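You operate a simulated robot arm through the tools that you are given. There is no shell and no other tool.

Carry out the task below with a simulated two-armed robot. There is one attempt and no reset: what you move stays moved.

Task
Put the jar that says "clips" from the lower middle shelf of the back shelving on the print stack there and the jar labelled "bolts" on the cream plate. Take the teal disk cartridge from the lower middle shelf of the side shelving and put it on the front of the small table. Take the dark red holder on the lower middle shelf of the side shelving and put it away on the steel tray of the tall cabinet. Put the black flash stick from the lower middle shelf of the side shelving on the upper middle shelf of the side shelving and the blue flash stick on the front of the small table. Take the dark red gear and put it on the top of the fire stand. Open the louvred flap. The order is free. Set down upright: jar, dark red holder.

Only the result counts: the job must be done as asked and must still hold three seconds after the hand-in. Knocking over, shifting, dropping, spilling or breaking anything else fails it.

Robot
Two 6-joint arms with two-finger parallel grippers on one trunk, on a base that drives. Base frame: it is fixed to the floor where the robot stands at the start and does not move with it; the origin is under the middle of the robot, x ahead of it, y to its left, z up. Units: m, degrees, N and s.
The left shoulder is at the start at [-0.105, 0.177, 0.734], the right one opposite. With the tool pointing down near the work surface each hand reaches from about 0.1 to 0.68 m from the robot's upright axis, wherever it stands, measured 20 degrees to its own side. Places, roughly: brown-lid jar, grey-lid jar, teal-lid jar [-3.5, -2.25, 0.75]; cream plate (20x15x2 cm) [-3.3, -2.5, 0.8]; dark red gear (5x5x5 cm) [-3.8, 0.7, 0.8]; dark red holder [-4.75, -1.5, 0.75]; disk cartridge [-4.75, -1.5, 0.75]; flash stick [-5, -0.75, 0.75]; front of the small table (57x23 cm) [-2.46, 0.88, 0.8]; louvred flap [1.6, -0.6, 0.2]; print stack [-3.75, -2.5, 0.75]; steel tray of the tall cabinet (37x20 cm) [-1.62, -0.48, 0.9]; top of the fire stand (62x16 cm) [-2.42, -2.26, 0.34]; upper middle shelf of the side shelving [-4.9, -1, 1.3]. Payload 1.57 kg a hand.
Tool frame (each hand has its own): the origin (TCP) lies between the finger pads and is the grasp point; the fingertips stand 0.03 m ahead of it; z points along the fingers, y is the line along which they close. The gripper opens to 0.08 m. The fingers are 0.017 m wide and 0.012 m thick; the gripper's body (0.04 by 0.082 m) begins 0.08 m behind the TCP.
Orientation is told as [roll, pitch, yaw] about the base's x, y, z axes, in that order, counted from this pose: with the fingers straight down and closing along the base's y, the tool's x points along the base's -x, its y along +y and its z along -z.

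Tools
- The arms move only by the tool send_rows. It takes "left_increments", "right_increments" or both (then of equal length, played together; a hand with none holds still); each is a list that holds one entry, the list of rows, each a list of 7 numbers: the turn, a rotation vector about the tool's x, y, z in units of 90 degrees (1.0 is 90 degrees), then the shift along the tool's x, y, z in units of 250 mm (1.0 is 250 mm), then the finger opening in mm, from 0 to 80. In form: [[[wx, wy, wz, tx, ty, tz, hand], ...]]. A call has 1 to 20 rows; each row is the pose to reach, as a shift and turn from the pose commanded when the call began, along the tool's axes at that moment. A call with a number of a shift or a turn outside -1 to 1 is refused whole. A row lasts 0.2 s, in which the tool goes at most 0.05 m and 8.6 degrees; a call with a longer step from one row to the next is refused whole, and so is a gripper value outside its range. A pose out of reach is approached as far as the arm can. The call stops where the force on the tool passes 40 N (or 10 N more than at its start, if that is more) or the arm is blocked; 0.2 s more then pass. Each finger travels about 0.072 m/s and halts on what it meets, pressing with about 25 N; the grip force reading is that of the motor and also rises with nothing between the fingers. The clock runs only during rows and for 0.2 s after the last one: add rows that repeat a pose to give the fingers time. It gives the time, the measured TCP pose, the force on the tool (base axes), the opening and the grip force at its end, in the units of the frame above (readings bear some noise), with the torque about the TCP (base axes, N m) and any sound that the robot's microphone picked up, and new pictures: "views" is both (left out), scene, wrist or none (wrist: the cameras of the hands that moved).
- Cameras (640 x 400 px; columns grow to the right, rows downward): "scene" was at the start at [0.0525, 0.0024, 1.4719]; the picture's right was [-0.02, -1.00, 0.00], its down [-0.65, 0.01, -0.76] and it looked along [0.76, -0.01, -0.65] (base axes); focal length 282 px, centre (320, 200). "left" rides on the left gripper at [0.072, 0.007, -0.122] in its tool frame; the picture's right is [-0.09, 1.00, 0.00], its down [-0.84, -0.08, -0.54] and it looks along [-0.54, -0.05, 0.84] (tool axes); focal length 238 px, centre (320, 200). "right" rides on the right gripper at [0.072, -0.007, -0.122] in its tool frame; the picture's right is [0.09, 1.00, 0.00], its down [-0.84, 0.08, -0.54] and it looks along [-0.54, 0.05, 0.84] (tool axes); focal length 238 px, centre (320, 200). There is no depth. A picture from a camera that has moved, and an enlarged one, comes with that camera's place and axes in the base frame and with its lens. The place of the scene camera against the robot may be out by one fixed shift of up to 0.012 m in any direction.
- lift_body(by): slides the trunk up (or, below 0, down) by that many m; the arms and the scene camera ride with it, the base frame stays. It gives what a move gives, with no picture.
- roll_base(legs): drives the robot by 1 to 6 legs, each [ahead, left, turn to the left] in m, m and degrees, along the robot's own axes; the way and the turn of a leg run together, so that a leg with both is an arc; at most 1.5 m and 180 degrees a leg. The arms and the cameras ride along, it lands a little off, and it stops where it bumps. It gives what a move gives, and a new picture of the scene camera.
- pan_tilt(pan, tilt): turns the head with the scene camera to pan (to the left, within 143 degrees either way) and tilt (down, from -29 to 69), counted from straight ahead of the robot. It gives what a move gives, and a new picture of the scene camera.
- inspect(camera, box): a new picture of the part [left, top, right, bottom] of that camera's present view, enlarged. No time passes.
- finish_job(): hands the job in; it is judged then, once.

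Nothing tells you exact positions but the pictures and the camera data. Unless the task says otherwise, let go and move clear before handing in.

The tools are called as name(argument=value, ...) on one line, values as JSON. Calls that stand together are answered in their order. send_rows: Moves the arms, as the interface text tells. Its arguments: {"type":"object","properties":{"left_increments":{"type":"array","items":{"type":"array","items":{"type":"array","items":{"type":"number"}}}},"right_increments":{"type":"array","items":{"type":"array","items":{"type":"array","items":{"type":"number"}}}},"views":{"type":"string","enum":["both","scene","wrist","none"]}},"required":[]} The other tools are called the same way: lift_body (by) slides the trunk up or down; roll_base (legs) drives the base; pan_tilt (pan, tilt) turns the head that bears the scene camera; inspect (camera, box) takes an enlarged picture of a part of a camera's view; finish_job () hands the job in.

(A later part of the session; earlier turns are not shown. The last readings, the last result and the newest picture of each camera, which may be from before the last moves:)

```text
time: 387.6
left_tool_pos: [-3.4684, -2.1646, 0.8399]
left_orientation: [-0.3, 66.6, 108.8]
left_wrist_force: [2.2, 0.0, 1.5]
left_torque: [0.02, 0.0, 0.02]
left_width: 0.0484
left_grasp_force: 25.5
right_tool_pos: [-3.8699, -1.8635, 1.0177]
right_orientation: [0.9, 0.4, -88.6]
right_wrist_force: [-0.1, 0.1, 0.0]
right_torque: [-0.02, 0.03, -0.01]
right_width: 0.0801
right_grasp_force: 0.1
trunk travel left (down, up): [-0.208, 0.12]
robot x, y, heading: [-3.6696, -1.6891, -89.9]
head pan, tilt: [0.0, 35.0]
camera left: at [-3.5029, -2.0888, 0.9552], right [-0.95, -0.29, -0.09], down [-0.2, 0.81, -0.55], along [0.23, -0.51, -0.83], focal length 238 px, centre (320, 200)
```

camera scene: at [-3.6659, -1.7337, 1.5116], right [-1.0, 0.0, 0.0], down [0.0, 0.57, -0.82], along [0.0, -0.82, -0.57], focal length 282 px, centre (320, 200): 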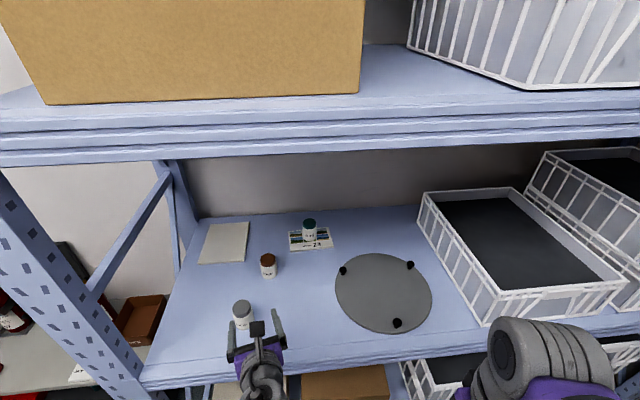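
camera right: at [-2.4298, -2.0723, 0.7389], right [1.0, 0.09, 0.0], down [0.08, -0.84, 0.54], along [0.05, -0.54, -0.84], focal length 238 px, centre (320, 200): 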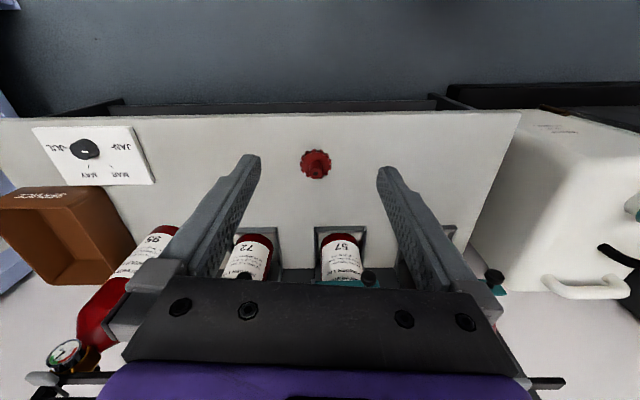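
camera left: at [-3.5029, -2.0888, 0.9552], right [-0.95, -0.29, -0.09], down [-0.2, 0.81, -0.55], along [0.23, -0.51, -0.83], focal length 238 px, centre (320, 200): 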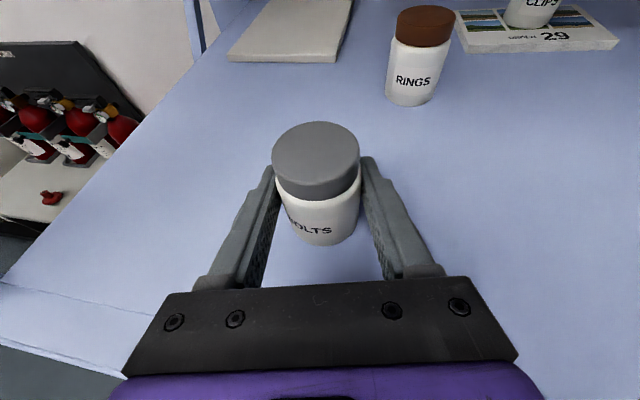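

send_rows(left_increments=[[[0, 0, 0, 0.11, 0, -0.047, 20], [0, 0, 0, 0.22, 0, -0.095, 20], [0, 0, 0, 0.33, 0, -0.142, 20], [0, 0, 0, 0.441, 0, -0.19, 20]]], views="none")

roll_base(legs=[[0.04, 0.125, 0]])

send_rows(left_increments=[[[0, 0, 0, 0.05, 0.06, 0.16, 20], [0, 0, 0, 0.1, 0.12, 0.32, 20], [0, 0, 0, 0.15, 0.18, 0.48, 20], [0, 0, 0, 0.19, 0.24, 0.64, 20], [0, 0, 0, 0.2, 0.29, 0.78, 20], [0, 0, 0, 0.2, 0.29, 0.78, 20]]], views="both")

```text
time: 388.6
left_tool_pos: [-3.4688, -2.1646, 0.9605]
left_orientation: [-0.3, 66.9, 108.7]
left_wrist_force: [0.3, 0.7, -1.1]
left_torque: [0.04, 0.0, -0.02]
left_width: 0.0486
left_grasp_force: 24.9
right_tool_pos: [-3.8702, -1.8646, 1.0178]
right_orientation: [0.9, 0.3, -88.6]
right_wrist_force: [0.1, 0.1, 0.5]
right_torque: [-0.03, -0.03, 0.0]
right_width: 0.0799
right_grasp_force: 0.0
trunk travel left (down, up): [-0.208, 0.12]
robot x, y, heading: [-3.6713, -1.6907, -90.2]
head pan, tilt: [0.0, 35.0]
```

```text
time: 390.4
left_tool_pos: [-3.3452, -2.2049, 0.9596]
left_orientation: [-0.3, 66.8, 108.8]
left_wrist_force: [-0.2, -0.4, -1.2]
left_torque: [0.0, 0.02, 0.01]
left_width: 0.0484
left_grasp_force: 25.6
right_tool_pos: [-3.747, -1.9046, 1.0176]
right_orientation: [0.9, 0.3, -88.7]
right_wrist_force: [-0.1, -0.4, 0.0]
right_torque: [-0.05, 0.01, 0.0]
right_width: 0.0799
right_grasp_force: 0.0
trunk travel left (down, up): [-0.208, 0.12]
robot x, y, heading: [-3.5467, -1.7255, -89.9]
head pan, tilt: [0.0, 35.0]
camera scene: at [-3.5423, -1.7741, 1.5116], right [-1.0, 0.0, 0.0], down [0.0, 0.57, -0.82], along [0.0, -0.82, -0.57], focal length 282 px, centre (320, 200)
```

scene: 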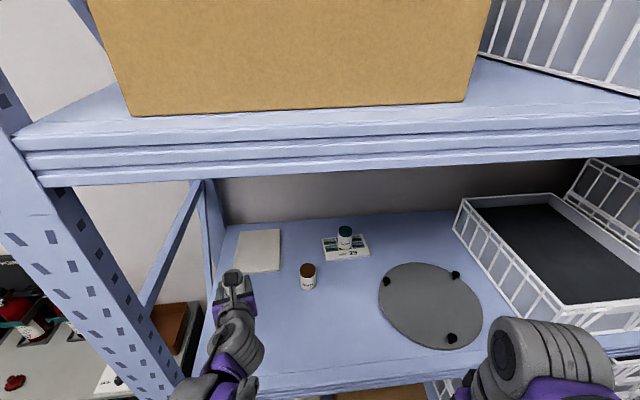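

```text
time: 391.8
left_tool_pos: [-3.351, -2.4178, 0.9311]
left_orientation: [-0.4, 66.8, 108.9]
left_wrist_force: [-0.8, 0.2, -1.6]
left_torque: [0.04, 0.02, -0.01]
left_width: 0.0485
left_grasp_force: 25.1
right_tool_pos: [-3.7457, -1.9035, 1.0166]
right_orientation: [0.9, 0.2, -88.7]
right_wrist_force: [0.0, 0.1, -0.3]
right_torque: [0.0, -0.03, -0.02]
right_width: 0.08
right_grasp_force: 0.1
trunk travel left (down, up): [-0.208, 0.12]
robot x, y, heading: [-3.5489, -1.7284, -90.1]
head pan, tilt: [0.0, 35.0]
camera scene: at [-3.5427, -1.7733, 1.5116], right [-1.0, 0.0, 0.0], down [0.0, 0.57, -0.82], along [0.0, -0.82, -0.57], focal length 282 px, centre (320, 200)
camera left: at [-3.3847, -2.3418, 1.045], right [-0.95, -0.29, -0.09], down [-0.2, 0.81, -0.55], along [0.23, -0.51, -0.83], focal length 238 px, centre (320, 200)
```

scene: 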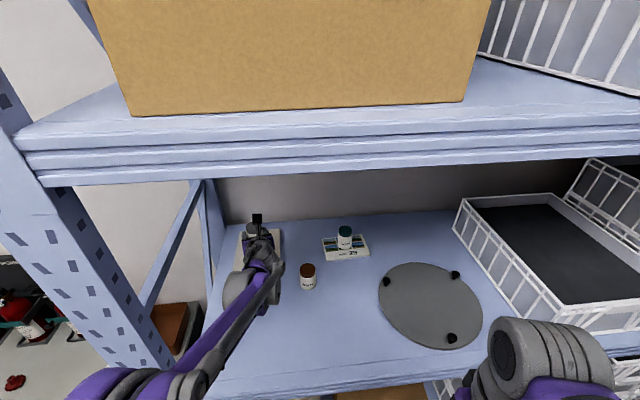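
left: 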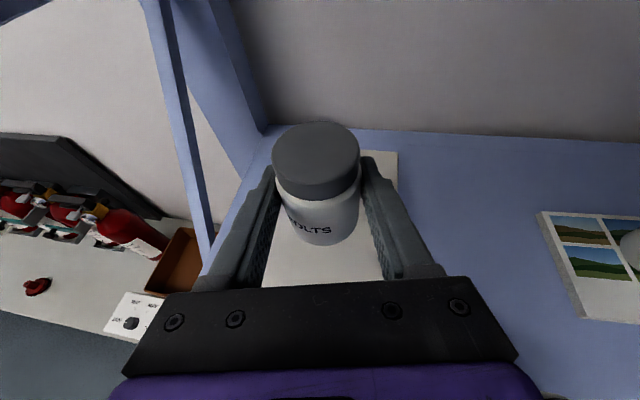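

send_rows(left_increments=[[[0, 0, 0, -0.02, 0.011, 0.1, 20], [0, 0, 0, -0.05, 0.022, 0.2, 20], [0, 0, 0, -0.08, 0.033, 0.29, 20], [0, 0, 0, -0.113, 0.033, 0.344, 20], [0, 0, 0, -0.113, 0.033, 0.344, 20]]], views="wrist")

```text
time: 392.9
left_tool_pos: [-3.3357, -2.4839, 0.8685]
left_orientation: [-0.3, 66.7, 108.8]
left_wrist_force: [-0.1, -0.2, -1.7]
left_torque: [0.02, -0.01, -0.05]
left_width: 0.0483
left_grasp_force: 25.2
right_tool_pos: [-3.7467, -1.9041, 1.0181]
right_orientation: [0.9, 0.2, -88.6]
right_wrist_force: [0.5, 0.2, 0.3]
right_torque: [-0.02, 0.0, 0.0]
right_width: 0.0798
right_grasp_force: 0.0
trunk travel left (down, up): [-0.208, 0.12]
robot x, y, heading: [-3.5511, -1.7257, -89.9]
head pan, tilt: [0.0, 35.0]
camera left: at [-3.3699, -2.4073, 0.9829], right [-0.95, -0.29, -0.09], down [-0.2, 0.81, -0.55], along [0.23, -0.51, -0.83], focal length 238 px, centre (320, 200)
```

left: 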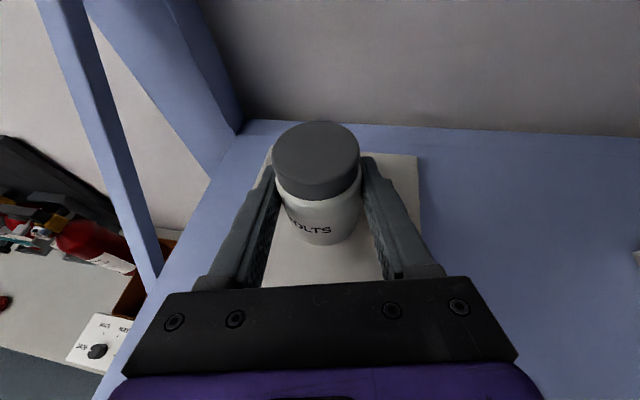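

send_rows(left_increments=[[[0, 0, 0, -0.01, 0, 0.0043, 20], [0, 0, 0, -0.02, 0, 0.0086, 20], [0, 0, 0, -0.03, 0, 0.0129, 20], [0, 0, 0, -0.038, 0, 0.0163, 20], [0, 0, 0, -0.046, 0, 0.0198, 20], [0, 0, 0, -0.054, 0, 0.0232, 20], [0, 0, 0, -0.062, 0, 0.0267, 20], [0, 0, 0, -0.07, 0, 0.0301, 20], [0, 0, 0, -0.078, 0, 0.0335, 20], [0, 0, 0, -0.086, 0, 0.037, 20]]], views="wrist")

```text
time: 395.1
left_tool_pos: [-3.3358, -2.4827, 0.8473]
left_orientation: [-0.3, 66.9, 108.7]
left_wrist_force: [-0.8, -1.2, 19.4]
left_torque: [-0.13, 0.0, 0.06]
left_width: 0.0488
left_grasp_force: 25.0
right_tool_pos: [-3.7474, -1.9025, 1.0186]
right_orientation: [1.0, 0.2, -88.7]
right_wrist_force: [0.1, -0.5, 0.4]
right_torque: [0.04, 0.02, -0.01]
right_width: 0.0801
right_grasp_force: 0.0
trunk travel left (down, up): [-0.208, 0.12]
robot x, y, heading: [-3.5493, -1.7306, -90.1]
head pan, tilt: [0.0, 35.0]
camera left: at [-3.3699, -2.4058, 0.9615], right [-0.95, -0.29, -0.09], down [-0.19, 0.81, -0.56], along [0.23, -0.51, -0.83], focal length 238 px, centre (320, 200)
```

left: 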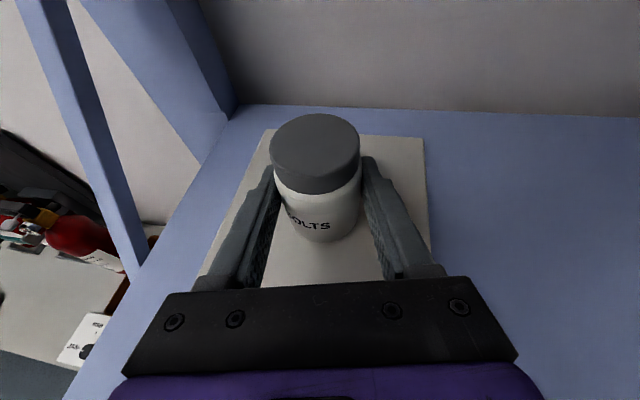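

Contact on the plate. I relieve, open and withdraw.

send_rows(left_increments=[[[0, 0, 0, 0.007, 0, -0.003, 20], [0, 0, 0, 0.007, 0, -0.003, 56], [0, 0, 0, 0.007, 0, -0.003, 70], [0, 0, 0, 0.007, 0, -0.003, 78], [0, 0, 0, 0.007, 0, -0.003, 78], [0, 0, 0, 0.0, 0, -0.08, 78], [0, 0, 0, -0.01, 0, -0.2, 78], [0, 0, 0, -0.01, 0, -0.35, 78], [0, 0, 0, 0.0, 0, -0.5, 78], [0, 0, 0, 0.02, 0, -0.66, 78], [0, 0, 0, 0.02, 0, -0.84, 78], [0, 0, 0, 0.02, 0, -1.0, 78]]], views="both")

```text
time: 397.8
left_tool_pos: [-3.4097, -2.2652, 0.9501]
left_orientation: [-0.4, 66.7, 108.7]
left_wrist_force: [-0.4, 0.2, 0.1]
left_torque: [0.02, -0.01, 0.0]
left_width: 0.0781
left_grasp_force: 0.1
right_tool_pos: [-3.7473, -1.9027, 1.0179]
right_orientation: [1.0, 0.2, -88.7]
right_wrist_force: [-0.1, 1.1, -0.5]
right_torque: [-0.03, 0.03, 0.01]
right_width: 0.0801
right_grasp_force: 0.1
trunk travel left (down, up): [-0.208, 0.12]
robot x, y, heading: [-3.5458, -1.729, -90.1]
head pan, tilt: [0.0, 35.0]
camera scene: at [-3.5428, -1.7726, 1.5116], right [-1.0, 0.0, 0.0], down [0.0, 0.57, -0.82], along [0.0, -0.82, -0.57], focal length 282 px, centre (320, 200)
camera left: at [-3.4434, -2.1888, 1.0644], right [-0.95, -0.29, -0.09], down [-0.2, 0.81, -0.56], along [0.23, -0.51, -0.83], focal length 238 px, centre (320, 200)
```

scene: 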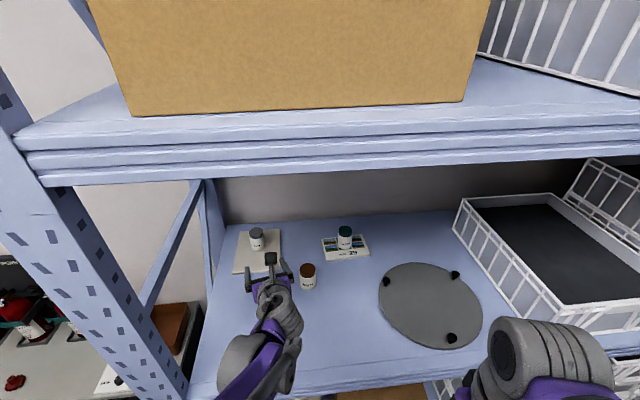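
left: 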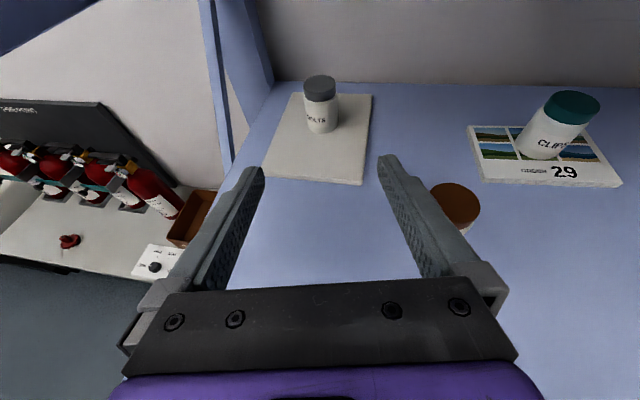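

Both jars are placed. I withdraw the left arm and move to the side shelving for the teal cartridge and blue stick.

send_rows(left_increments=[[[0, 0, 0, -0.06, -0.065, -0.18, 78], [0, 0, 0, -0.12, -0.13, -0.36, 78], [0, 0, 0, -0.18, -0.195, -0.54, 78], [0, 0, 0, -0.24, -0.26, -0.72, 78], [0, 0, 0, -0.3, -0.322, -0.9, 78], [0, 0, 0, -0.3, -0.322, -0.9, 78]]], views="none")

send_rows(left_increments=[[[0, -0.08, 0, 0.06, 0, -0.03, 78], [0, -0.16, 0, 0.12, 0, -0.06, 78], [0, -0.24, 0, 0.18, 0, -0.1, 78], [0, -0.32, 0, 0.24, 0, -0.13, 78], [0, -0.4, 0, 0.3, 0, -0.16, 78], [0, -0.48, 0, 0.3, 0, -0.16, 78], [0, -0.5, 0, 0.3, 0, -0.16, 78]]], views="scene")

```text
refused: row 1 steps farther than a row can; nothing moved
```

```text
time: 399.4
left_tool_pos: [-3.4123, -2.2609, 1.0348]
left_orientation: [-0.1, 21.7, 109.0]
left_wrist_force: [0.3, -0.4, 0.2]
left_torque: [-0.02, -0.02, 0.02]
left_width: 0.078
left_grasp_force: 0.2
right_tool_pos: [-3.7468, -1.9037, 1.0178]
right_orientation: [1.0, 0.3, -88.7]
right_wrist_force: [0.0, -0.1, -0.1]
right_torque: [0.02, 0.03, -0.01]
right_width: 0.0798
right_grasp_force: 0.0
trunk travel left (down, up): [-0.208, 0.12]
robot x, y, heading: [-3.547, -1.7295, -89.9]
head pan, tilt: [0.0, 35.0]
camera scene: at [-3.5428, -1.7737, 1.5116], right [-1.0, 0.0, 0.0], down [0.0, 0.57, -0.82], along [0.0, -0.82, -0.57], focal length 282 px, centre (320, 200)
```

scene: 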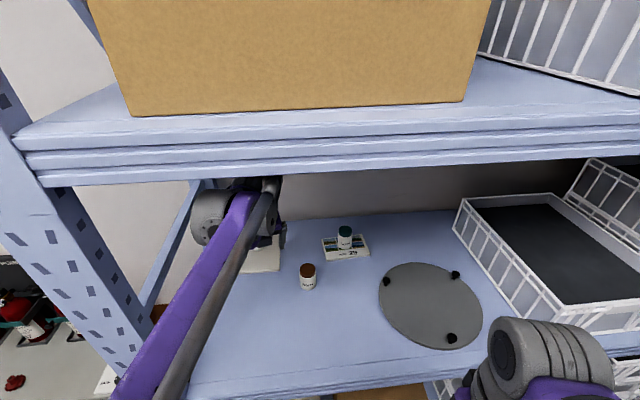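

send_rows(left_increments=[[[0, 0, 0, -0.14, -0.05, -0.035, 78], [0, 0, 0, -0.28, -0.1, -0.07, 78], [0, 0, 0, -0.42, -0.15, -0.105, 78], [0, 0, 0, -0.56, -0.2, -0.14, 78], [0, 0, 0, -0.72, -0.255, -0.18, 78], [0, 0, 0, -0.887, -0.313, -0.224, 78], [0, 0, 0, -0.887, -0.313, -0.224, 78]]], views="scene")

```text
time: 400.9
left_tool_pos: [-3.4107, -2.0204, 1.0025]
left_orientation: [-0.2, 21.7, 109.0]
left_wrist_force: [0.0, 0.6, -0.6]
left_torque: [-0.02, -0.04, -0.02]
left_width: 0.0782
left_grasp_force: 0.1
right_tool_pos: [-3.7472, -1.9033, 1.0173]
right_orientation: [1.1, 0.2, -88.6]
right_wrist_force: [-0.7, 0.5, 0.2]
right_torque: [-0.03, 0.04, -0.01]
right_width: 0.08
right_grasp_force: 0.0
trunk travel left (down, up): [-0.208, 0.12]
robot x, y, heading: [-3.5463, -1.7276, -89.8]
head pan, tilt: [0.0, 35.0]
camera scene: at [-3.543, -1.7749, 1.5115], right [-1.0, 0.0, 0.0], down [0.0, 0.57, -0.82], along [0.0, -0.82, -0.57], focal length 282 px, centre (320, 200)
```

scene: 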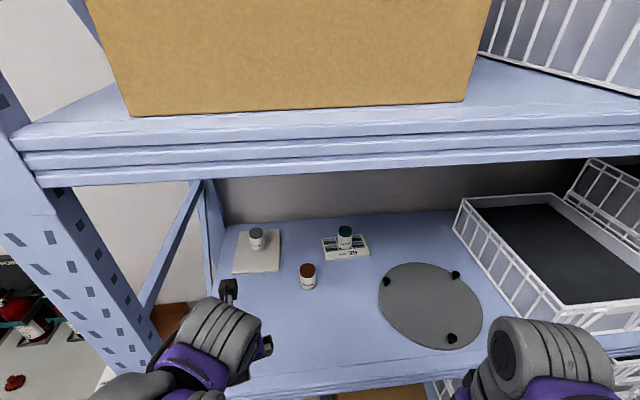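

send_rows(left_increments=[[[0, 0, 0, -0.15, -0.056, -0.06, 78], [0, 0, 0, -0.3, -0.113, -0.12, 78], [0, 0, 0, -0.457, -0.169, -0.182, 78]]], views="none")

roll_base(legs=[[0.0, -0.46, 0], [-0.3, 0, 0], [0, 0, -90]])

pan_tilt(pan=0, tilt=40)

```text
time: 401.8
left_tool_pos: [-3.4153, -1.8951, 1.0032]
left_orientation: [-0.2, 21.6, 108.9]
left_wrist_force: [1.0, 1.1, 0.1]
left_torque: [-0.01, 0.0, 0.03]
left_width: 0.0782
left_grasp_force: 0.1
left hand out of reach, approached as far as the arm can: row 3
right_tool_pos: [-3.7463, -1.904, 1.0174]
right_orientation: [0.9, 0.3, -88.7]
right_wrist_force: [0.6, 0.1, 0.5]
right_torque: [-0.01, 0.01, 0.02]
right_width: 0.0801
right_grasp_force: 0.1
trunk travel left (down, up): [-0.208, 0.12]
robot x, y, heading: [-3.5452, -1.7286, -90.0]
head pan, tilt: [0.0, 35.0]
```

```text
time: 411.8
left_tool_pos: [-4.1774, -1.5549, 1.0034]
left_orientation: [-0.2, 21.7, 18.4]
left_wrist_force: [0.1, 0.2, 0.4]
left_torque: [-0.01, -0.01, 0.02]
left_width: 0.0781
left_grasp_force: 0.1
right_tool_pos: [-4.1827, -1.2246, 1.0167]
right_orientation: [0.8, 0.3, -179.3]
right_wrist_force: [0.5, 0.1, -0.7]
right_torque: [-0.01, -0.01, 0.02]
right_width: 0.0799
right_grasp_force: 0.0
trunk travel left (down, up): [-0.208, 0.12]
robot x, y, heading: [-4.0084, -1.4259, 179.3]
head pan, tilt: [0.0, 35.0]
camera scene: at [-4.0541, -1.4222, 1.5116], right [0.01, 1.0, 0.0], down [0.57, -0.01, -0.82], along [-0.82, 0.01, -0.57], focal length 282 px, centre (320, 200)
```

scene: 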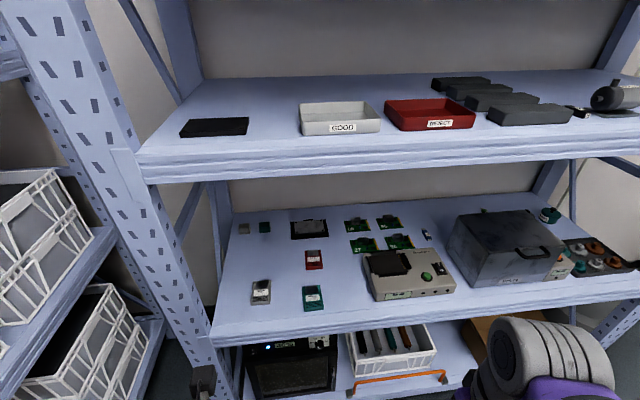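

```text
time: 412.5
left_tool_pos: [-4.1771, -1.5553, 1.003]
left_orientation: [-0.2, 21.7, 18.4]
left_wrist_force: [0.5, 0.3, -1.2]
left_torque: [0.03, -0.02, -0.01]
left_width: 0.0781
left_grasp_force: 0.1
right_tool_pos: [-4.1824, -1.2244, 1.0171]
right_orientation: [1.0, 0.3, -179.3]
right_wrist_force: [0.8, 0.5, 1.0]
right_torque: [0.01, -0.02, 0.0]
right_width: 0.0798
right_grasp_force: 0.0
trunk travel left (down, up): [-0.208, 0.12]
robot x, y, heading: [-4.0092, -1.4264, 179.5]
head pan, tilt: [0.0, 40.0]
camera scene: at [-4.051, -1.4221, 1.504], right [0.01, 1.0, 0.0], down [0.64, -0.01, -0.77], along [-0.77, 0.01, -0.64], focal length 282 px, centre (320, 200)
```

scene: 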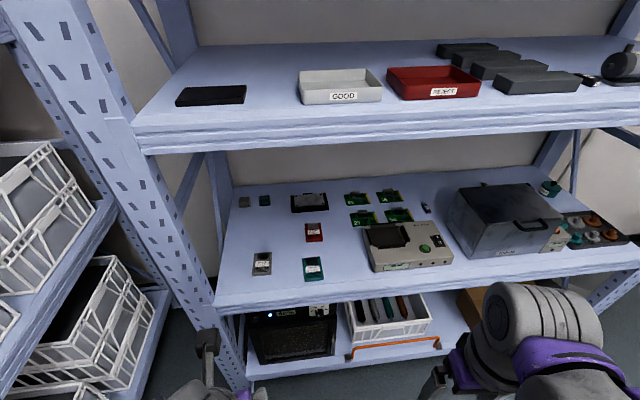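

The teal cartridge lies at about [-4.602, -1.437], near the shelf front. I position for a top grasp with the right hand.

lift_body(by=-0.11)

roll_base(legs=[[0.08, 0.1, 0.5]])

send_rows(right_increments=[[[0, 0, 0, -0.12, 0.05, 0, 80], [0, 0, 0, -0.24, 0.1, 0, 80], [0, 0, 0, -0.36, 0.15, 0, 80], [0, 0, 0, -0.48, 0.2, 0, 80], [0, 0, 0, -0.6, 0.25, 0, 80], [0, 0, 0, -0.74, 0.3, 0, 80], [0, 0, 0, -0.88, 0.36, 0, 80], [0, 0, 0, -0.88, 0.36, 0, 80]]], views="both")

```text
time: 413.9
left_tool_pos: [-4.1828, -1.555, 0.8868]
left_orientation: [-0.7, 20.6, 18.2]
left_wrist_force: [-0.2, 0.2, 0.7]
left_torque: [-0.01, -0.01, -0.02]
left_width: 0.078
left_grasp_force: 0.1
right_tool_pos: [-4.1826, -1.2239, 0.9074]
right_orientation: [0.9, 0.3, -179.4]
right_wrist_force: [-0.4, -0.1, -0.5]
right_torque: [-0.02, -0.01, -0.01]
right_width: 0.08
right_grasp_force: 0.1
trunk travel left (down, up): [-0.098, 0.23]
robot x, y, heading: [-4.0075, -1.4246, 179.6]
head pan, tilt: [0.0, 40.0]
```

```text
time: 415.5
left_tool_pos: [-4.2645, -1.6559, 0.8861]
left_orientation: [-0.7, 20.5, 18.7]
left_wrist_force: [1.1, -0.8, -0.8]
left_torque: [-0.01, 0.0, 0.01]
left_width: 0.0779
left_grasp_force: 0.1
right_tool_pos: [-4.2655, -1.3257, 0.907]
right_orientation: [1.0, 0.3, -178.9]
right_wrist_force: [0.6, 0.0, 0.5]
right_torque: [0.02, 0.0, -0.01]
right_width: 0.08
right_grasp_force: 0.1
trunk travel left (down, up): [-0.098, 0.23]
robot x, y, heading: [-4.0883, -1.525, 179.7]
head pan, tilt: [0.0, 40.0]
camera scene: at [-4.1533, -1.5219, 1.3922], right [0.0, 1.0, 0.0], down [0.64, 0.0, -0.77], along [-0.77, 0.0, -0.64], focal length 282 px, centre (320, 200)
```

scene: 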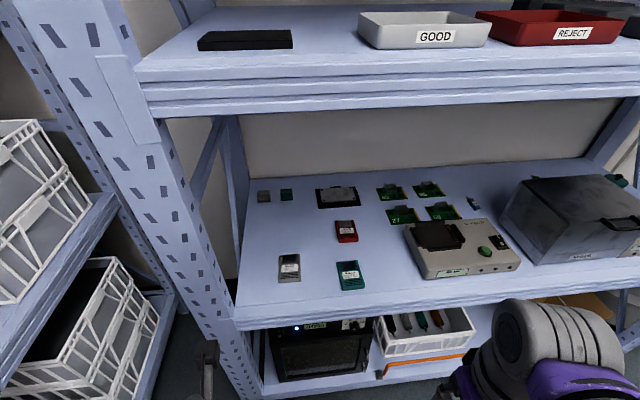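

```text
time: 417.3
left_tool_pos: [-4.2635, -1.6547, 0.8878]
left_orientation: [-0.7, 20.6, 18.7]
left_wrist_force: [0.6, -0.1, -0.4]
left_torque: [0.02, 0.0, 0.0]
left_width: 0.0782
left_grasp_force: 0.1
right_tool_pos: [-4.483, -1.4196, 0.9086]
right_orientation: [0.9, 0.3, -178.8]
right_wrist_force: [0.7, -0.6, -0.3]
right_torque: [0.02, 0.02, 0.03]
right_width: 0.0801
right_grasp_force: 0.1
trunk travel left (down, up): [-0.098, 0.23]
robot x, y, heading: [-4.0915, -1.5293, 179.9]
head pan, tilt: [0.0, 40.0]
camera scene: at [-4.1524, -1.5214, 1.3923], right [0.0, 1.0, 0.0], down [0.64, 0.0, -0.77], along [-0.77, 0.0, -0.64], focal length 282 px, centre (320, 200)
camera right: at [-4.4111, -1.4098, 1.0304], right [0.11, -0.99, 0.02], down [-0.84, -0.09, 0.54], along [-0.53, -0.07, -0.84], focal length 238 px, centre (320, 200)
```

scene: 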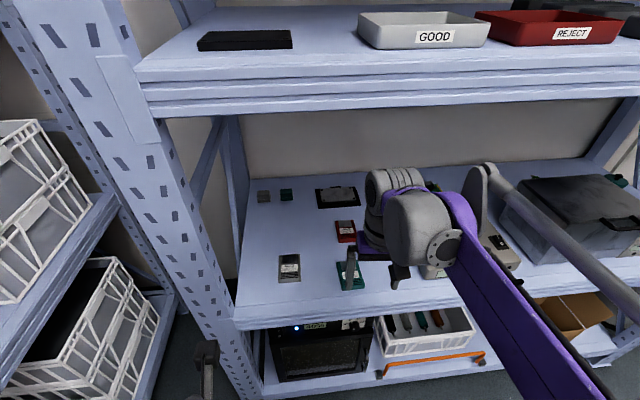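
right: 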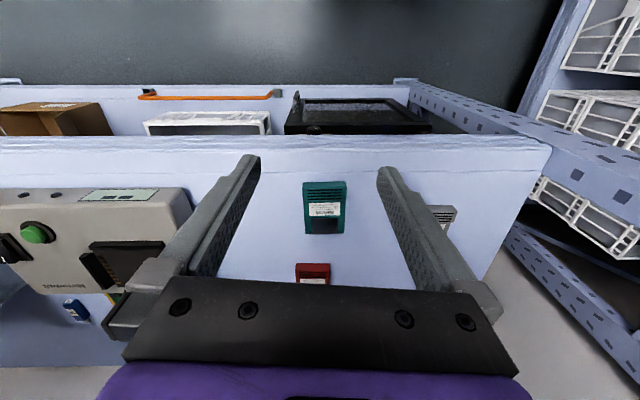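

send_rows(right_increments=[[[0, 0, 0, -0.11, 0.017, 0.06, 80], [0, 0, 0, -0.22, 0.034, 0.13, 80], [0, 0, 0, -0.33, 0.051, 0.23, 80], [0, 0, 0, -0.442, 0.068, 0.33, 80], [0, 0, 0, -0.442, 0.068, 0.42, 80], [0, 0, 0, -0.442, 0.068, 0.42, 80]]], views="wrist")

```text
time: 418.7
left_tool_pos: [-4.2632, -1.6542, 0.8871]
left_orientation: [-0.7, 20.6, 18.7]
left_wrist_force: [-0.3, -0.1, 2.0]
left_torque: [0.03, 0.01, 0.01]
left_width: 0.078
left_grasp_force: 0.1
right_tool_pos: [-4.5938, -1.4409, 0.8017]
right_orientation: [1.0, 0.3, -178.8]
right_wrist_force: [0.2, 0.5, 0.8]
right_torque: [0.0, -0.04, -0.02]
right_width: 0.0799
right_grasp_force: 0.0
trunk travel left (down, up): [-0.098, 0.23]
robot x, y, heading: [-4.095, -1.5263, 179.8]
head pan, tilt: [0.0, 40.0]
camera right: at [-4.5207, -1.4303, 0.9236], right [0.11, -0.99, 0.02], down [-0.84, -0.09, 0.54], along [-0.53, -0.07, -0.84], focal length 238 px, centre (320, 200)
```

right: 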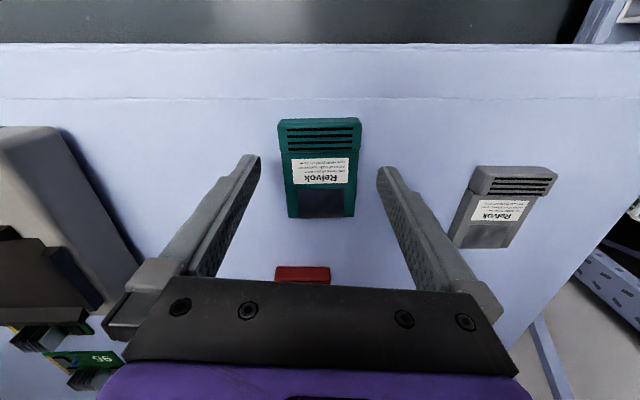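

send_rows(right_increments=[[[0, 0, 0, 0, 0, 0.03, 80], [0, 0, 0, 0, 0, 0.05, 80], [0, 0, 0, 0, 0, 0.064, 80], [0, 0, 0, 0, 0, 0.064, 60], [0, 0, 0, 0, 0, 0.064, 40], [0, 0, 0, 0, 0, 0.064, 30], [0, 0, 0, 0, 0, 0.064, 30]]], views="wrist")

```text
time: 420.3
left_tool_pos: [-4.2643, -1.6556, 0.8863]
left_orientation: [-0.6, 20.6, 18.7]
left_wrist_force: [0.1, -0.1, -0.3]
left_torque: [0.03, -0.02, 0.0]
left_width: 0.078
left_grasp_force: 0.0
right_tool_pos: [-4.5935, -1.4399, 0.7862]
right_orientation: [1.1, 0.3, -178.8]
right_wrist_force: [0.1, -0.8, -0.3]
right_torque: [0.02, -0.03, -0.02]
right_width: 0.0303
right_grasp_force: 0.1
trunk travel left (down, up): [-0.098, 0.23]
robot x, y, heading: [-4.093, -1.5278, 179.8]
head pan, tilt: [0.0, 40.0]
camera right: at [-4.5215, -1.4305, 0.908], right [0.11, -0.99, 0.02], down [-0.84, -0.09, 0.54], along [-0.53, -0.07, -0.84], focal length 238 px, centre (320, 200)
```

right: 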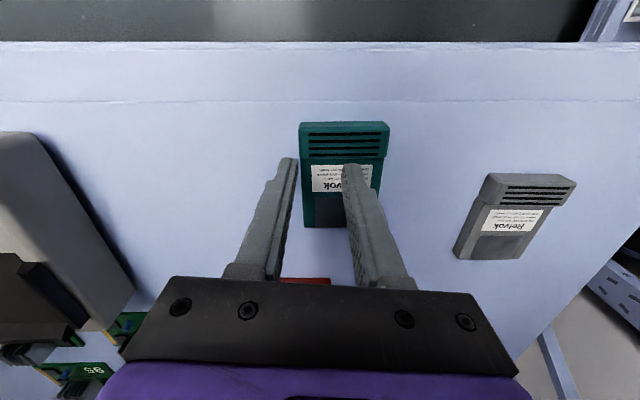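

The fingers passed over the thin cartridge; it must sit lower. I reopen, recentre (it shifted ~1.5 cm) and go lower until contact.

send_rows(right_increments=[[[0, 0, 0, 0, 0, -0.02, 30], [0, 0, 0, 0, 0, -0.02, 55], [0, 0, 0, 0, 0.03, -0.02, 80], [0, 0, 0, 0, 0.066, -0.02, 80], [0, 0, 0, 0, 0.066, 0.0, 80], [0, 0, 0, 0, 0.066, 0.012, 80], [0, 0, 0, 0, 0.066, 0.02, 80], [0, 0, 0, 0, 0.066, 0.028, 80], [0, 0, 0, 0, 0.066, 0.036, 80], [0, 0, 0, 0, 0.066, 0.044, 80]]], views="wrist")

```text
time: 422.5
left_tool_pos: [-4.2636, -1.654, 0.8865]
left_orientation: [-0.8, 20.6, 18.7]
left_wrist_force: [0.2, -0.1, 0.2]
left_torque: [-0.01, 0.03, 0.02]
left_width: 0.078
left_grasp_force: 0.2
right_tool_pos: [-4.594, -1.4577, 0.7764]
right_orientation: [0.8, 0.3, -178.8]
right_wrist_force: [0.3, -0.2, -0.3]
right_torque: [0.0, -0.02, 0.0]
right_width: 0.08
right_grasp_force: 0.0
trunk travel left (down, up): [-0.098, 0.23]
robot x, y, heading: [-4.092, -1.5268, 179.6]
head pan, tilt: [0.0, 40.0]
camera right: at [-4.5214, -1.4478, 0.8978], right [0.11, -0.99, 0.02], down [-0.84, -0.09, 0.54], along [-0.53, -0.07, -0.84], focal length 238 px, centre (320, 200)
```

right: 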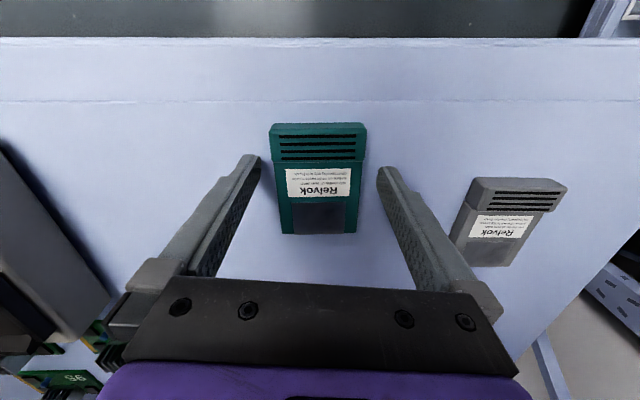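

send_rows(right_increments=[[[0, 0, 0, 0, -0.006, 0.008, 80], [0, 0, 0, 0, -0.006, 0.016, 80], [0, 0, 0, 0, -0.006, 0.016, 60], [0, 0, 0, 0, -0.006, 0.016, 40], [0, 0, 0, 0, -0.006, 0.016, 25], [0, 0, 0, 0, -0.006, 0.016, 25]]], views="wrist")

```text
time: 423.9
left_tool_pos: [-4.2634, -1.6546, 0.8861]
left_orientation: [-0.8, 20.6, 18.8]
left_wrist_force: [0.2, -0.5, 0.0]
left_torque: [0.01, -0.01, 0.03]
left_width: 0.0782
left_grasp_force: 0.1
right_tool_pos: [-4.5936, -1.4556, 0.7719]
right_orientation: [0.9, 0.2, -178.8]
right_wrist_force: [-0.1, -0.9, -0.3]
right_torque: [0.04, 0.03, 0.03]
right_width: 0.061
right_grasp_force: 25.0
trunk travel left (down, up): [-0.098, 0.23]
robot x, y, heading: [-4.0893, -1.522, 179.6]
head pan, tilt: [0.0, 40.0]
camera right: at [-4.5217, -1.4457, 0.894], right [0.11, -0.99, 0.02], down [-0.84, -0.09, 0.54], along [-0.53, -0.07, -0.84], focal length 238 px, centre (320, 200)
```

right: 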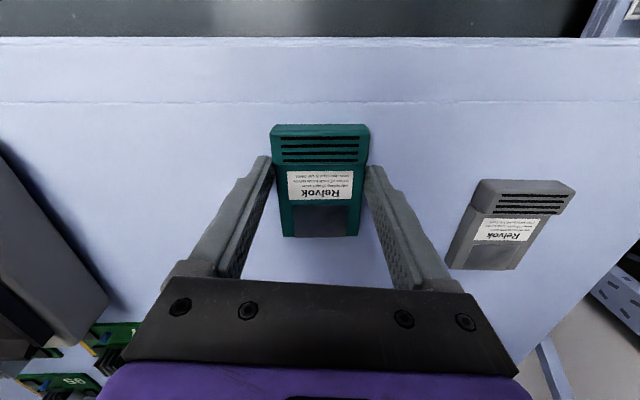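

Gripped (61 mm). I lift it out and retract.

send_rows(right_increments=[[[0, 0, 0, 0, 0, -0.06, 25], [0, 0, 0, 0, 0, -0.2, 25], [0, 0, 0, 0, 0, -0.36, 25], [0, 0, 0, 0.15, -0.02, -0.46, 25], [0, 0, 0, 0.3, -0.04, -0.5, 25], [0, 0, 0, 0.45, -0.06, -0.5, 25], [0, 0, 0, 0.62, -0.08, -0.5, 25], [0, 0, 0, 0.78, -0.1, -0.5, 25], [0, 0, 0, 0.95, -0.14, -0.5, 25]]], views="both")

```text
time: 425.9
left_tool_pos: [-4.263, -1.6541, 0.8872]
left_orientation: [-0.7, 20.6, 18.8]
left_wrist_force: [-0.2, 0.2, 0.4]
left_torque: [-0.02, 0.0, -0.05]
left_width: 0.0782
left_grasp_force: 0.1
right_tool_pos: [-4.3545, -1.4141, 0.8974]
right_orientation: [0.9, 0.3, -178.8]
right_wrist_force: [0.0, -0.4, -1.0]
right_torque: [-0.01, 0.0, -0.02]
right_width: 0.0607
right_grasp_force: 25.2
trunk travel left (down, up): [-0.098, 0.23]
robot x, y, heading: [-4.0912, -1.525, 179.7]
head pan, tilt: [0.0, 40.0]
camera scene: at [-4.1517, -1.5212, 1.3923], right [0.0, 1.0, 0.0], down [0.64, 0.0, -0.77], along [-0.77, 0.0, -0.64], focal length 282 px, centre (320, 200)
camera right: at [-4.2828, -1.4038, 1.0198], right [0.11, -0.99, 0.02], down [-0.84, -0.09, 0.54], along [-0.53, -0.08, -0.84], focal length 238 px, centre (320, 200)
```

scene: 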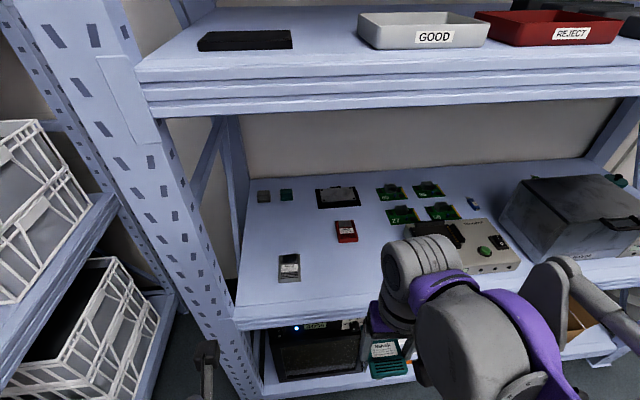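
right: 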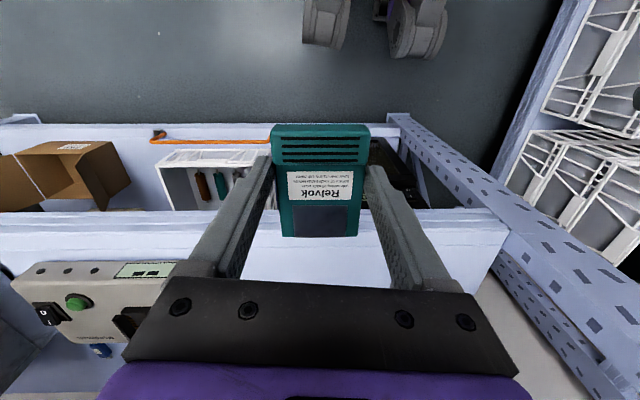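

The cartridge is held. Now I move north for the blue stick with the left hand.

roll_base(legs=[[-0.1, 0, 0.2], [0, -0.7, 0]])

lift_body(by=0.077)

send_rows(left_increments=[[[0, 0.07, 0.02, 0.05, 0, -0.03, 80], [0, 0.14, 0.05, 0.1, 0, -0.06, 80], [0, 0.21, 0.08, 0.15, 0, -0.06, 80], [0, 0.27, 0.1, 0.25, 0, -0.06, 80], [0, 0.27, 0.1, 0.35, 0, -0.06, 80], [0, 0.27, 0.1, 0.4, 0, -0.06, 80]]], views="both")

```text
time: 433.3
left_tool_pos: [-4.1619, -0.9429, 0.8866]
left_orientation: [-0.7, 20.6, 18.7]
left_wrist_force: [0.2, -0.2, 0.0]
left_torque: [0.02, 0.0, 0.01]
left_width: 0.0783
left_grasp_force: 0.2
right_tool_pos: [-4.255, -0.7008, 0.8976]
right_orientation: [1.0, 0.4, -178.7]
right_wrist_force: [0.4, 0.8, -0.2]
right_torque: [0.02, -0.02, 0.03]
right_width: 0.0605
right_grasp_force: 25.0
trunk travel left (down, up): [-0.098, 0.23]
robot x, y, heading: [-3.9883, -0.8142, 179.6]
head pan, tilt: [0.0, 40.0]
camera scene: at [-4.0512, -0.809, 1.3922], right [0.0, 1.0, 0.0], down [0.64, 0.0, -0.77], along [-0.77, 0.0, -0.64], focal length 282 px, centre (320, 200)
```

scene: 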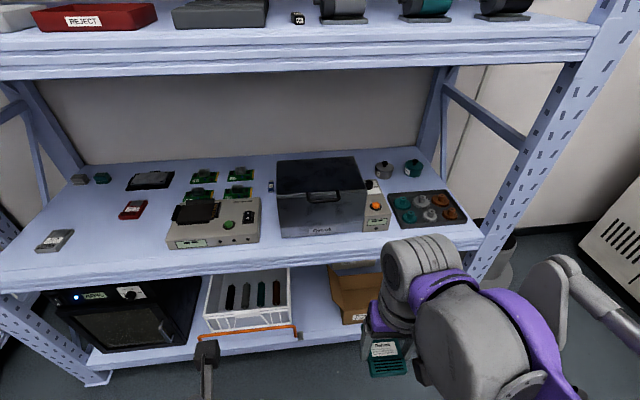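

```text
time: 434.4
left_tool_pos: [-4.1617, -0.9421, 0.9621]
left_orientation: [-0.7, 20.7, 18.8]
left_wrist_force: [-0.2, 0.1, -0.9]
left_torque: [0.0, -0.01, -0.01]
left_width: 0.0783
left_grasp_force: 0.0
right_tool_pos: [-4.2544, -0.7014, 0.9751]
right_orientation: [1.1, 0.3, -178.8]
right_wrist_force: [0.2, -0.2, -0.7]
right_torque: [-0.01, 0.01, 0.0]
right_width: 0.0603
right_grasp_force: 25.4
trunk travel left (down, up): [-0.175, 0.153]
robot x, y, heading: [-3.9886, -0.8149, 179.5]
head pan, tilt: [0.0, 40.0]
```

```text
time: 435.8
left_tool_pos: [-4.2456, -0.9688, 1.0128]
left_orientation: [-7.6, 44.2, 6.0]
left_wrist_force: [0.5, 0.2, 0.5]
left_torque: [-0.02, 0.0, -0.04]
left_width: 0.0801
left_grasp_force: 0.0
left hand out of reach, approached as far as the arm can: row 2, 3, 4
right_tool_pos: [-4.256, -0.7011, 0.9754]
right_orientation: [1.0, 0.4, -178.8]
right_wrist_force: [-0.8, 0.0, -1.0]
right_torque: [0.02, -0.01, 0.0]
right_width: 0.06
right_grasp_force: 25.3
trunk travel left (down, up): [-0.175, 0.153]
robot x, y, heading: [-3.989, -0.8091, 179.5]
head pan, tilt: [0.0, 40.0]
camera scene: at [-4.0342, -0.809, 1.4724], right [0.0, 1.0, 0.0], down [0.64, 0.0, -0.77], along [-0.77, 0.0, -0.64], focal length 282 px, centre (320, 200)
camera left: at [-4.2156, -0.9437, 1.1488], right [-0.13, 0.98, -0.16], down [0.98, 0.1, -0.19], along [-0.17, -0.18, -0.97], focal length 238 px, centre (320, 200)
```

scene: 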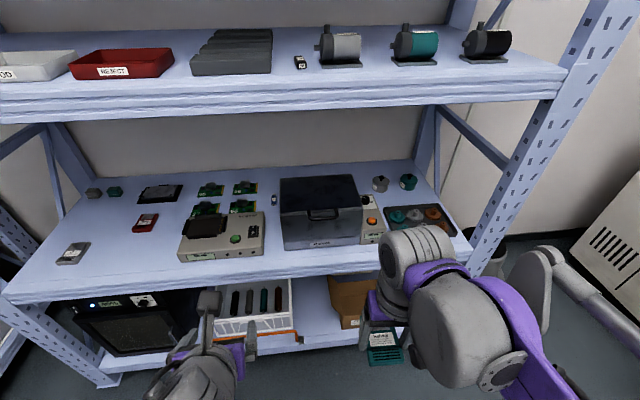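
left: 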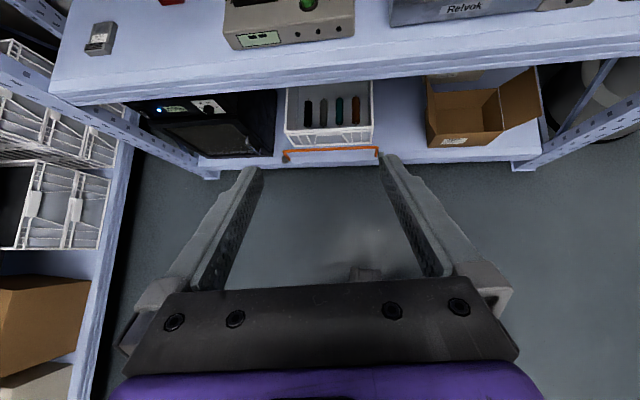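

send_rows(left_increments=[[[-0.03, 0, -0.019, -0.04, -0.02, 0.04, 80], [-0.062, 0, -0.038, -0.078, -0.04, 0.085, 80], [-0.062, 0, -0.038, -0.078, -0.04, 0.085, 80]]], views="none")

roll_base(legs=[[0.27, 0, 0]])

inspect(camera="left", box=[0, 0, 640, 400])

```text
time: 436.6
left_tool_pos: [-4.2526, -0.9817, 0.9859]
left_orientation: [1.3, 44.5, 10.9]
left_wrist_force: [0.8, 0.1, 0.0]
left_torque: [-0.02, 0.02, -0.01]
left_width: 0.0801
left_grasp_force: 0.1
left hand out of reach, approached as far as the arm can: row 2, 3
right_tool_pos: [-4.2555, -0.7022, 0.9761]
right_orientation: [0.9, 0.2, -178.7]
right_wrist_force: [-0.4, -0.2, -1.4]
right_torque: [-0.05, 0.0, 0.0]
right_width: 0.0602
right_grasp_force: 24.7
trunk travel left (down, up): [-0.175, 0.153]
robot x, y, heading: [-3.9897, -0.8135, 179.9]
head pan, tilt: [0.0, 40.0]
```

```text
time: 438.5
left_tool_pos: [-4.5168, -0.9818, 0.9855]
left_orientation: [1.1, 44.4, 11.1]
left_wrist_force: [-0.5, 0.3, -0.5]
left_torque: [-0.01, -0.05, 0.01]
left_width: 0.08
left_grasp_force: 0.1
right_tool_pos: [-4.5197, -0.7016, 0.9744]
right_orientation: [0.9, 0.3, -178.7]
right_wrist_force: [1.3, 0.0, -1.3]
right_torque: [0.0, 0.0, -0.01]
right_width: 0.0603
right_grasp_force: 25.0
trunk travel left (down, up): [-0.175, 0.153]
robot x, y, heading: [-4.2542, -0.8116, 180.0]
head pan, tilt: [0.0, 40.0]
camera scene: at [-4.2991, -0.8087, 1.4724], right [0.0, 1.0, 0.0], down [0.64, 0.0, -0.77], along [-0.77, 0.0, -0.64], focal length 282 px, centre (320, 200)
```

scene: 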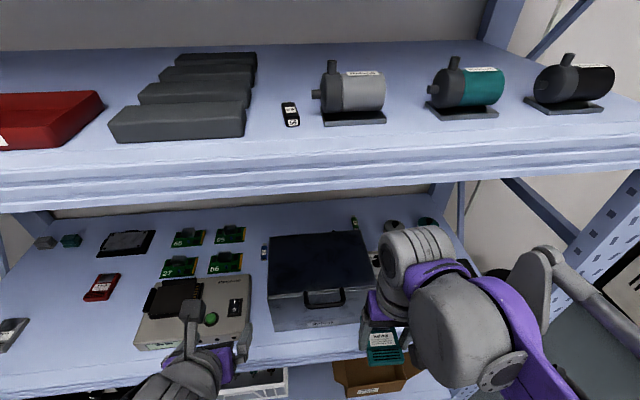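

```text
1.00 times, centred on (320, 200) of left (not enlarged: the box is as wide or as high as the picture)
camera zoom: at [-4.4847, -0.9713, 1.1228], right [-0.11, 0.99, -0.05], down [0.97, 0.1, -0.2], along [-0.19, -0.07, -0.98], focal length 238 px, centre (320, 200)
```

zoom: 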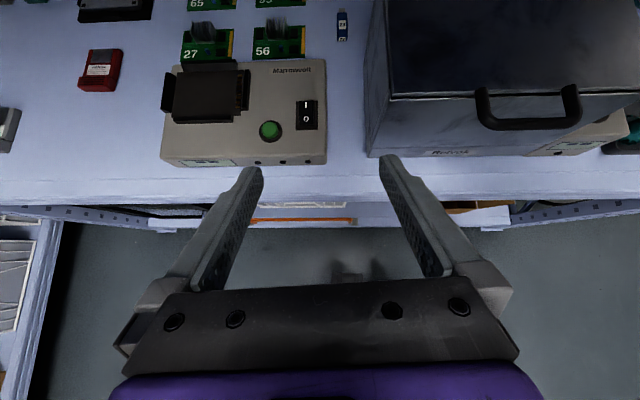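

send_rows(left_increments=[[[0, 0, 0, 0.13, 0.028, 0.13, 80], [0, 0, 0, 0.26, 0.056, 0.26, 80], [0, 0, 0, 0.39, 0.084, 0.39, 80], [0, 0, 0, 0.52, 0.112, 0.52, 80], [0, 0, 0, 0.66, 0.14, 0.65, 80], [0, 0, 0, 0.8, 0.17, 0.79, 80], [0, 0, 0, 0.945, 0.201, 0.93, 80], [0, 0, 0, 0.945, 0.201, 0.93, 80]]], views="both")

```text
refused: row 7 steps farther than a row can; nothing moved
```

send_rows(left_increments=[[[0, 0, 0, 0.12, 0.025, 0.118, 80], [0, 0, 0, 0.24, 0.05, 0.236, 80], [0, 0, 0, 0.36, 0.075, 0.354, 80], [0, 0, 0, 0.48, 0.1, 0.472, 80], [0, 0, 0, 0.6, 0.127, 0.59, 80], [0, 0, 0, 0.72, 0.153, 0.708, 80], [0, 0, 0, 0.84, 0.18, 0.826, 80], [0, 0, 0, 0.945, 0.201, 0.93, 80], [0, 0, 0, 0.945, 0.201, 0.93, 80]]], views="both")

```text
time: 440.5
left_tool_pos: [-4.8532, -0.9901, 0.9865]
left_orientation: [1.1, 44.4, 11.0]
left_wrist_force: [0.5, -0.9, 0.7]
left_torque: [0.03, -0.01, 0.03]
left_width: 0.08
left_grasp_force: 0.1
right_tool_pos: [-4.5189, -0.7024, 0.9757]
right_orientation: [0.9, 0.3, -178.6]
right_wrist_force: [-0.5, 0.6, -0.6]
right_torque: [-0.02, -0.02, -0.01]
right_width: 0.06
right_grasp_force: 25.2
trunk travel left (down, up): [-0.175, 0.153]
robot x, y, heading: [-4.2516, -0.8151, 179.9]
head pan, tilt: [0.0, 40.0]
camera scene: at [-4.2977, -0.8087, 1.4724], right [0.0, 1.0, 0.0], down [0.64, 0.0, -0.77], along [-0.77, 0.0, -0.64], focal length 282 px, centre (320, 200)
camera left: at [-4.8214, -0.9805, 1.1233], right [-0.11, 0.99, -0.05], down [0.97, 0.1, -0.2], along [-0.19, -0.07, -0.98], focal length 238 px, centre (320, 200)
```

scene: 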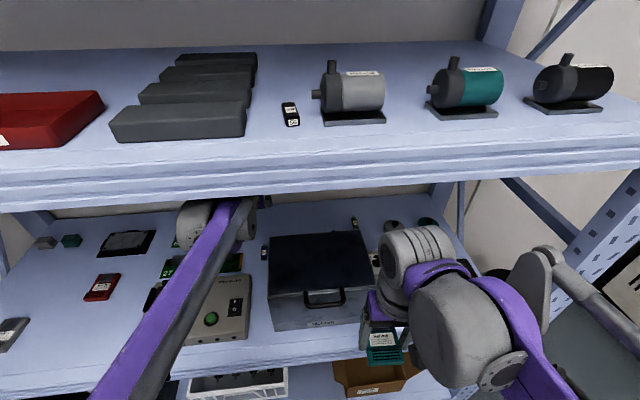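
left: 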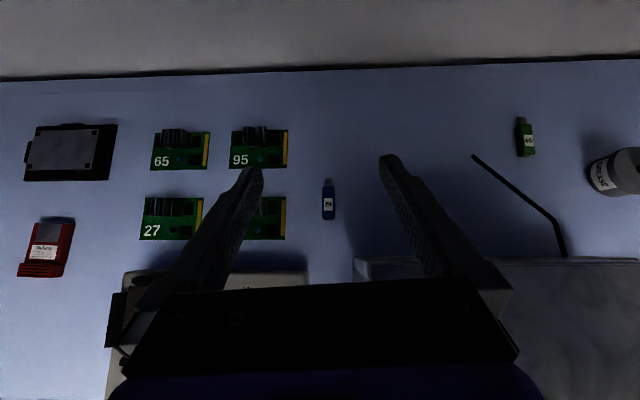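

send_rows(left_increments=[[[0, -0.0424, 0, -0.036, 0, 0.061, 60], [0, -0.0849, 0, -0.073, 0, 0.123, 50], [0, -0.1273, 0, -0.109, 0.001, 0.184, 46], [0, -0.1698, 0, -0.146, 0.001, 0.246, 46], [0, -0.2122, 0, -0.182, 0.002, 0.307, 46], [0, -0.2547, 0, -0.219, 0.002, 0.369, 46], [0, -0.2971, 0, -0.255, 0.003, 0.43, 46], [0, -0.3396, 0, -0.292, 0.003, 0.492, 46], [0, -0.382, 0, -0.328, 0.003, 0.553, 46], [0, -0.382, 0, -0.328, 0.003, 0.553, 46]]], views="wrist")

```text
time: 442.7
left_tool_pos: [-4.8883, -0.9925, 0.8309]
left_orientation: [0.9, 10.0, 10.2]
left_wrist_force: [-0.1, -0.3, -0.2]
left_torque: [0.0, 0.01, 0.0]
left_width: 0.0459
left_grasp_force: 0.1
right_tool_pos: [-4.5188, -0.7016, 0.976]
right_orientation: [1.0, 0.3, -178.7]
right_wrist_force: [-0.3, -1.1, -0.6]
right_torque: [-0.04, -0.01, -0.02]
right_width: 0.0601
right_grasp_force: 25.5
trunk travel left (down, up): [-0.175, 0.153]
robot x, y, heading: [-4.2511, -0.8169, 179.7]
head pan, tilt: [0.0, 40.0]
camera left: at [-4.9389, -0.998, 0.9625], right [-0.09, 1.0, 0.0], down [0.92, 0.08, 0.39], along [0.39, 0.03, -0.92], focal length 238 px, centre (320, 200)
```

left: 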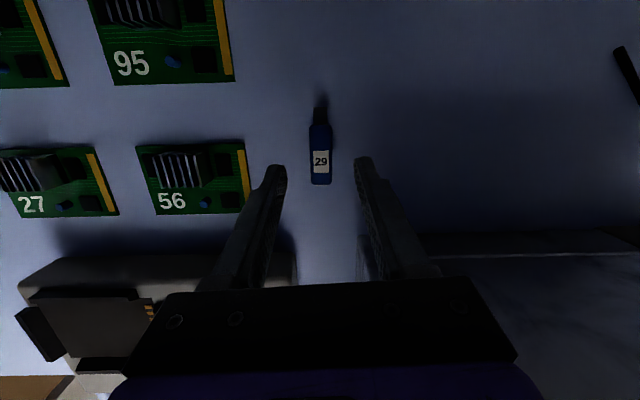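

send_rows(left_increments=[[[0, 0, 0, -0.006, -0.005, 0.07, 46], [0, 0, 0, -0.012, -0.008, 0.14, 46], [0, 0, 0, -0.016, -0.01, 0.18, 46], [0, 0, 0, -0.018, -0.01, 0.194, 46], [0, 0, 0, -0.018, -0.01, 0.204, 46], [0, 0, 0, -0.018, -0.01, 0.204, 25], [0, 0, 0, -0.018, -0.01, 0.204, 5], [0, 0, 0, -0.018, -0.01, 0.204, 0], [0, 0, 0, -0.018, -0.01, 0.204, 0]]], views="wrist")

```text
time: 444.7
left_tool_pos: [-4.8944, -0.9948, 0.7798]
left_orientation: [0.9, 10.1, 10.3]
left_wrist_force: [-0.1, -1.0, 0.6]
left_torque: [0.0, 0.03, -0.02]
left_width: 0.0181
left_grasp_force: 24.6
right_tool_pos: [-4.5204, -0.7007, 0.9753]
right_orientation: [0.9, 0.4, -178.7]
right_wrist_force: [0.7, 0.1, -2.1]
right_torque: [0.01, -0.02, 0.0]
right_width: 0.0599
right_grasp_force: 24.8
trunk travel left (down, up): [-0.175, 0.153]
robot x, y, heading: [-4.2496, -0.818, 179.9]
head pan, tilt: [0.0, 40.0]
camera left: at [-4.9439, -0.9999, 0.9112], right [-0.09, 1.0, 0.0], down [0.92, 0.08, 0.39], along [0.39, 0.03, -0.92], focal length 238 px, centre (320, 200)
```

left: 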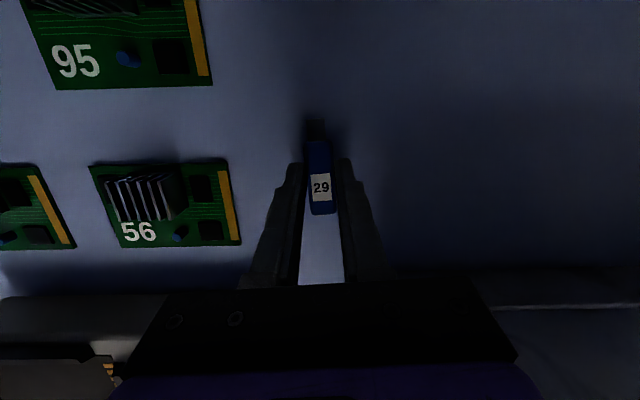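

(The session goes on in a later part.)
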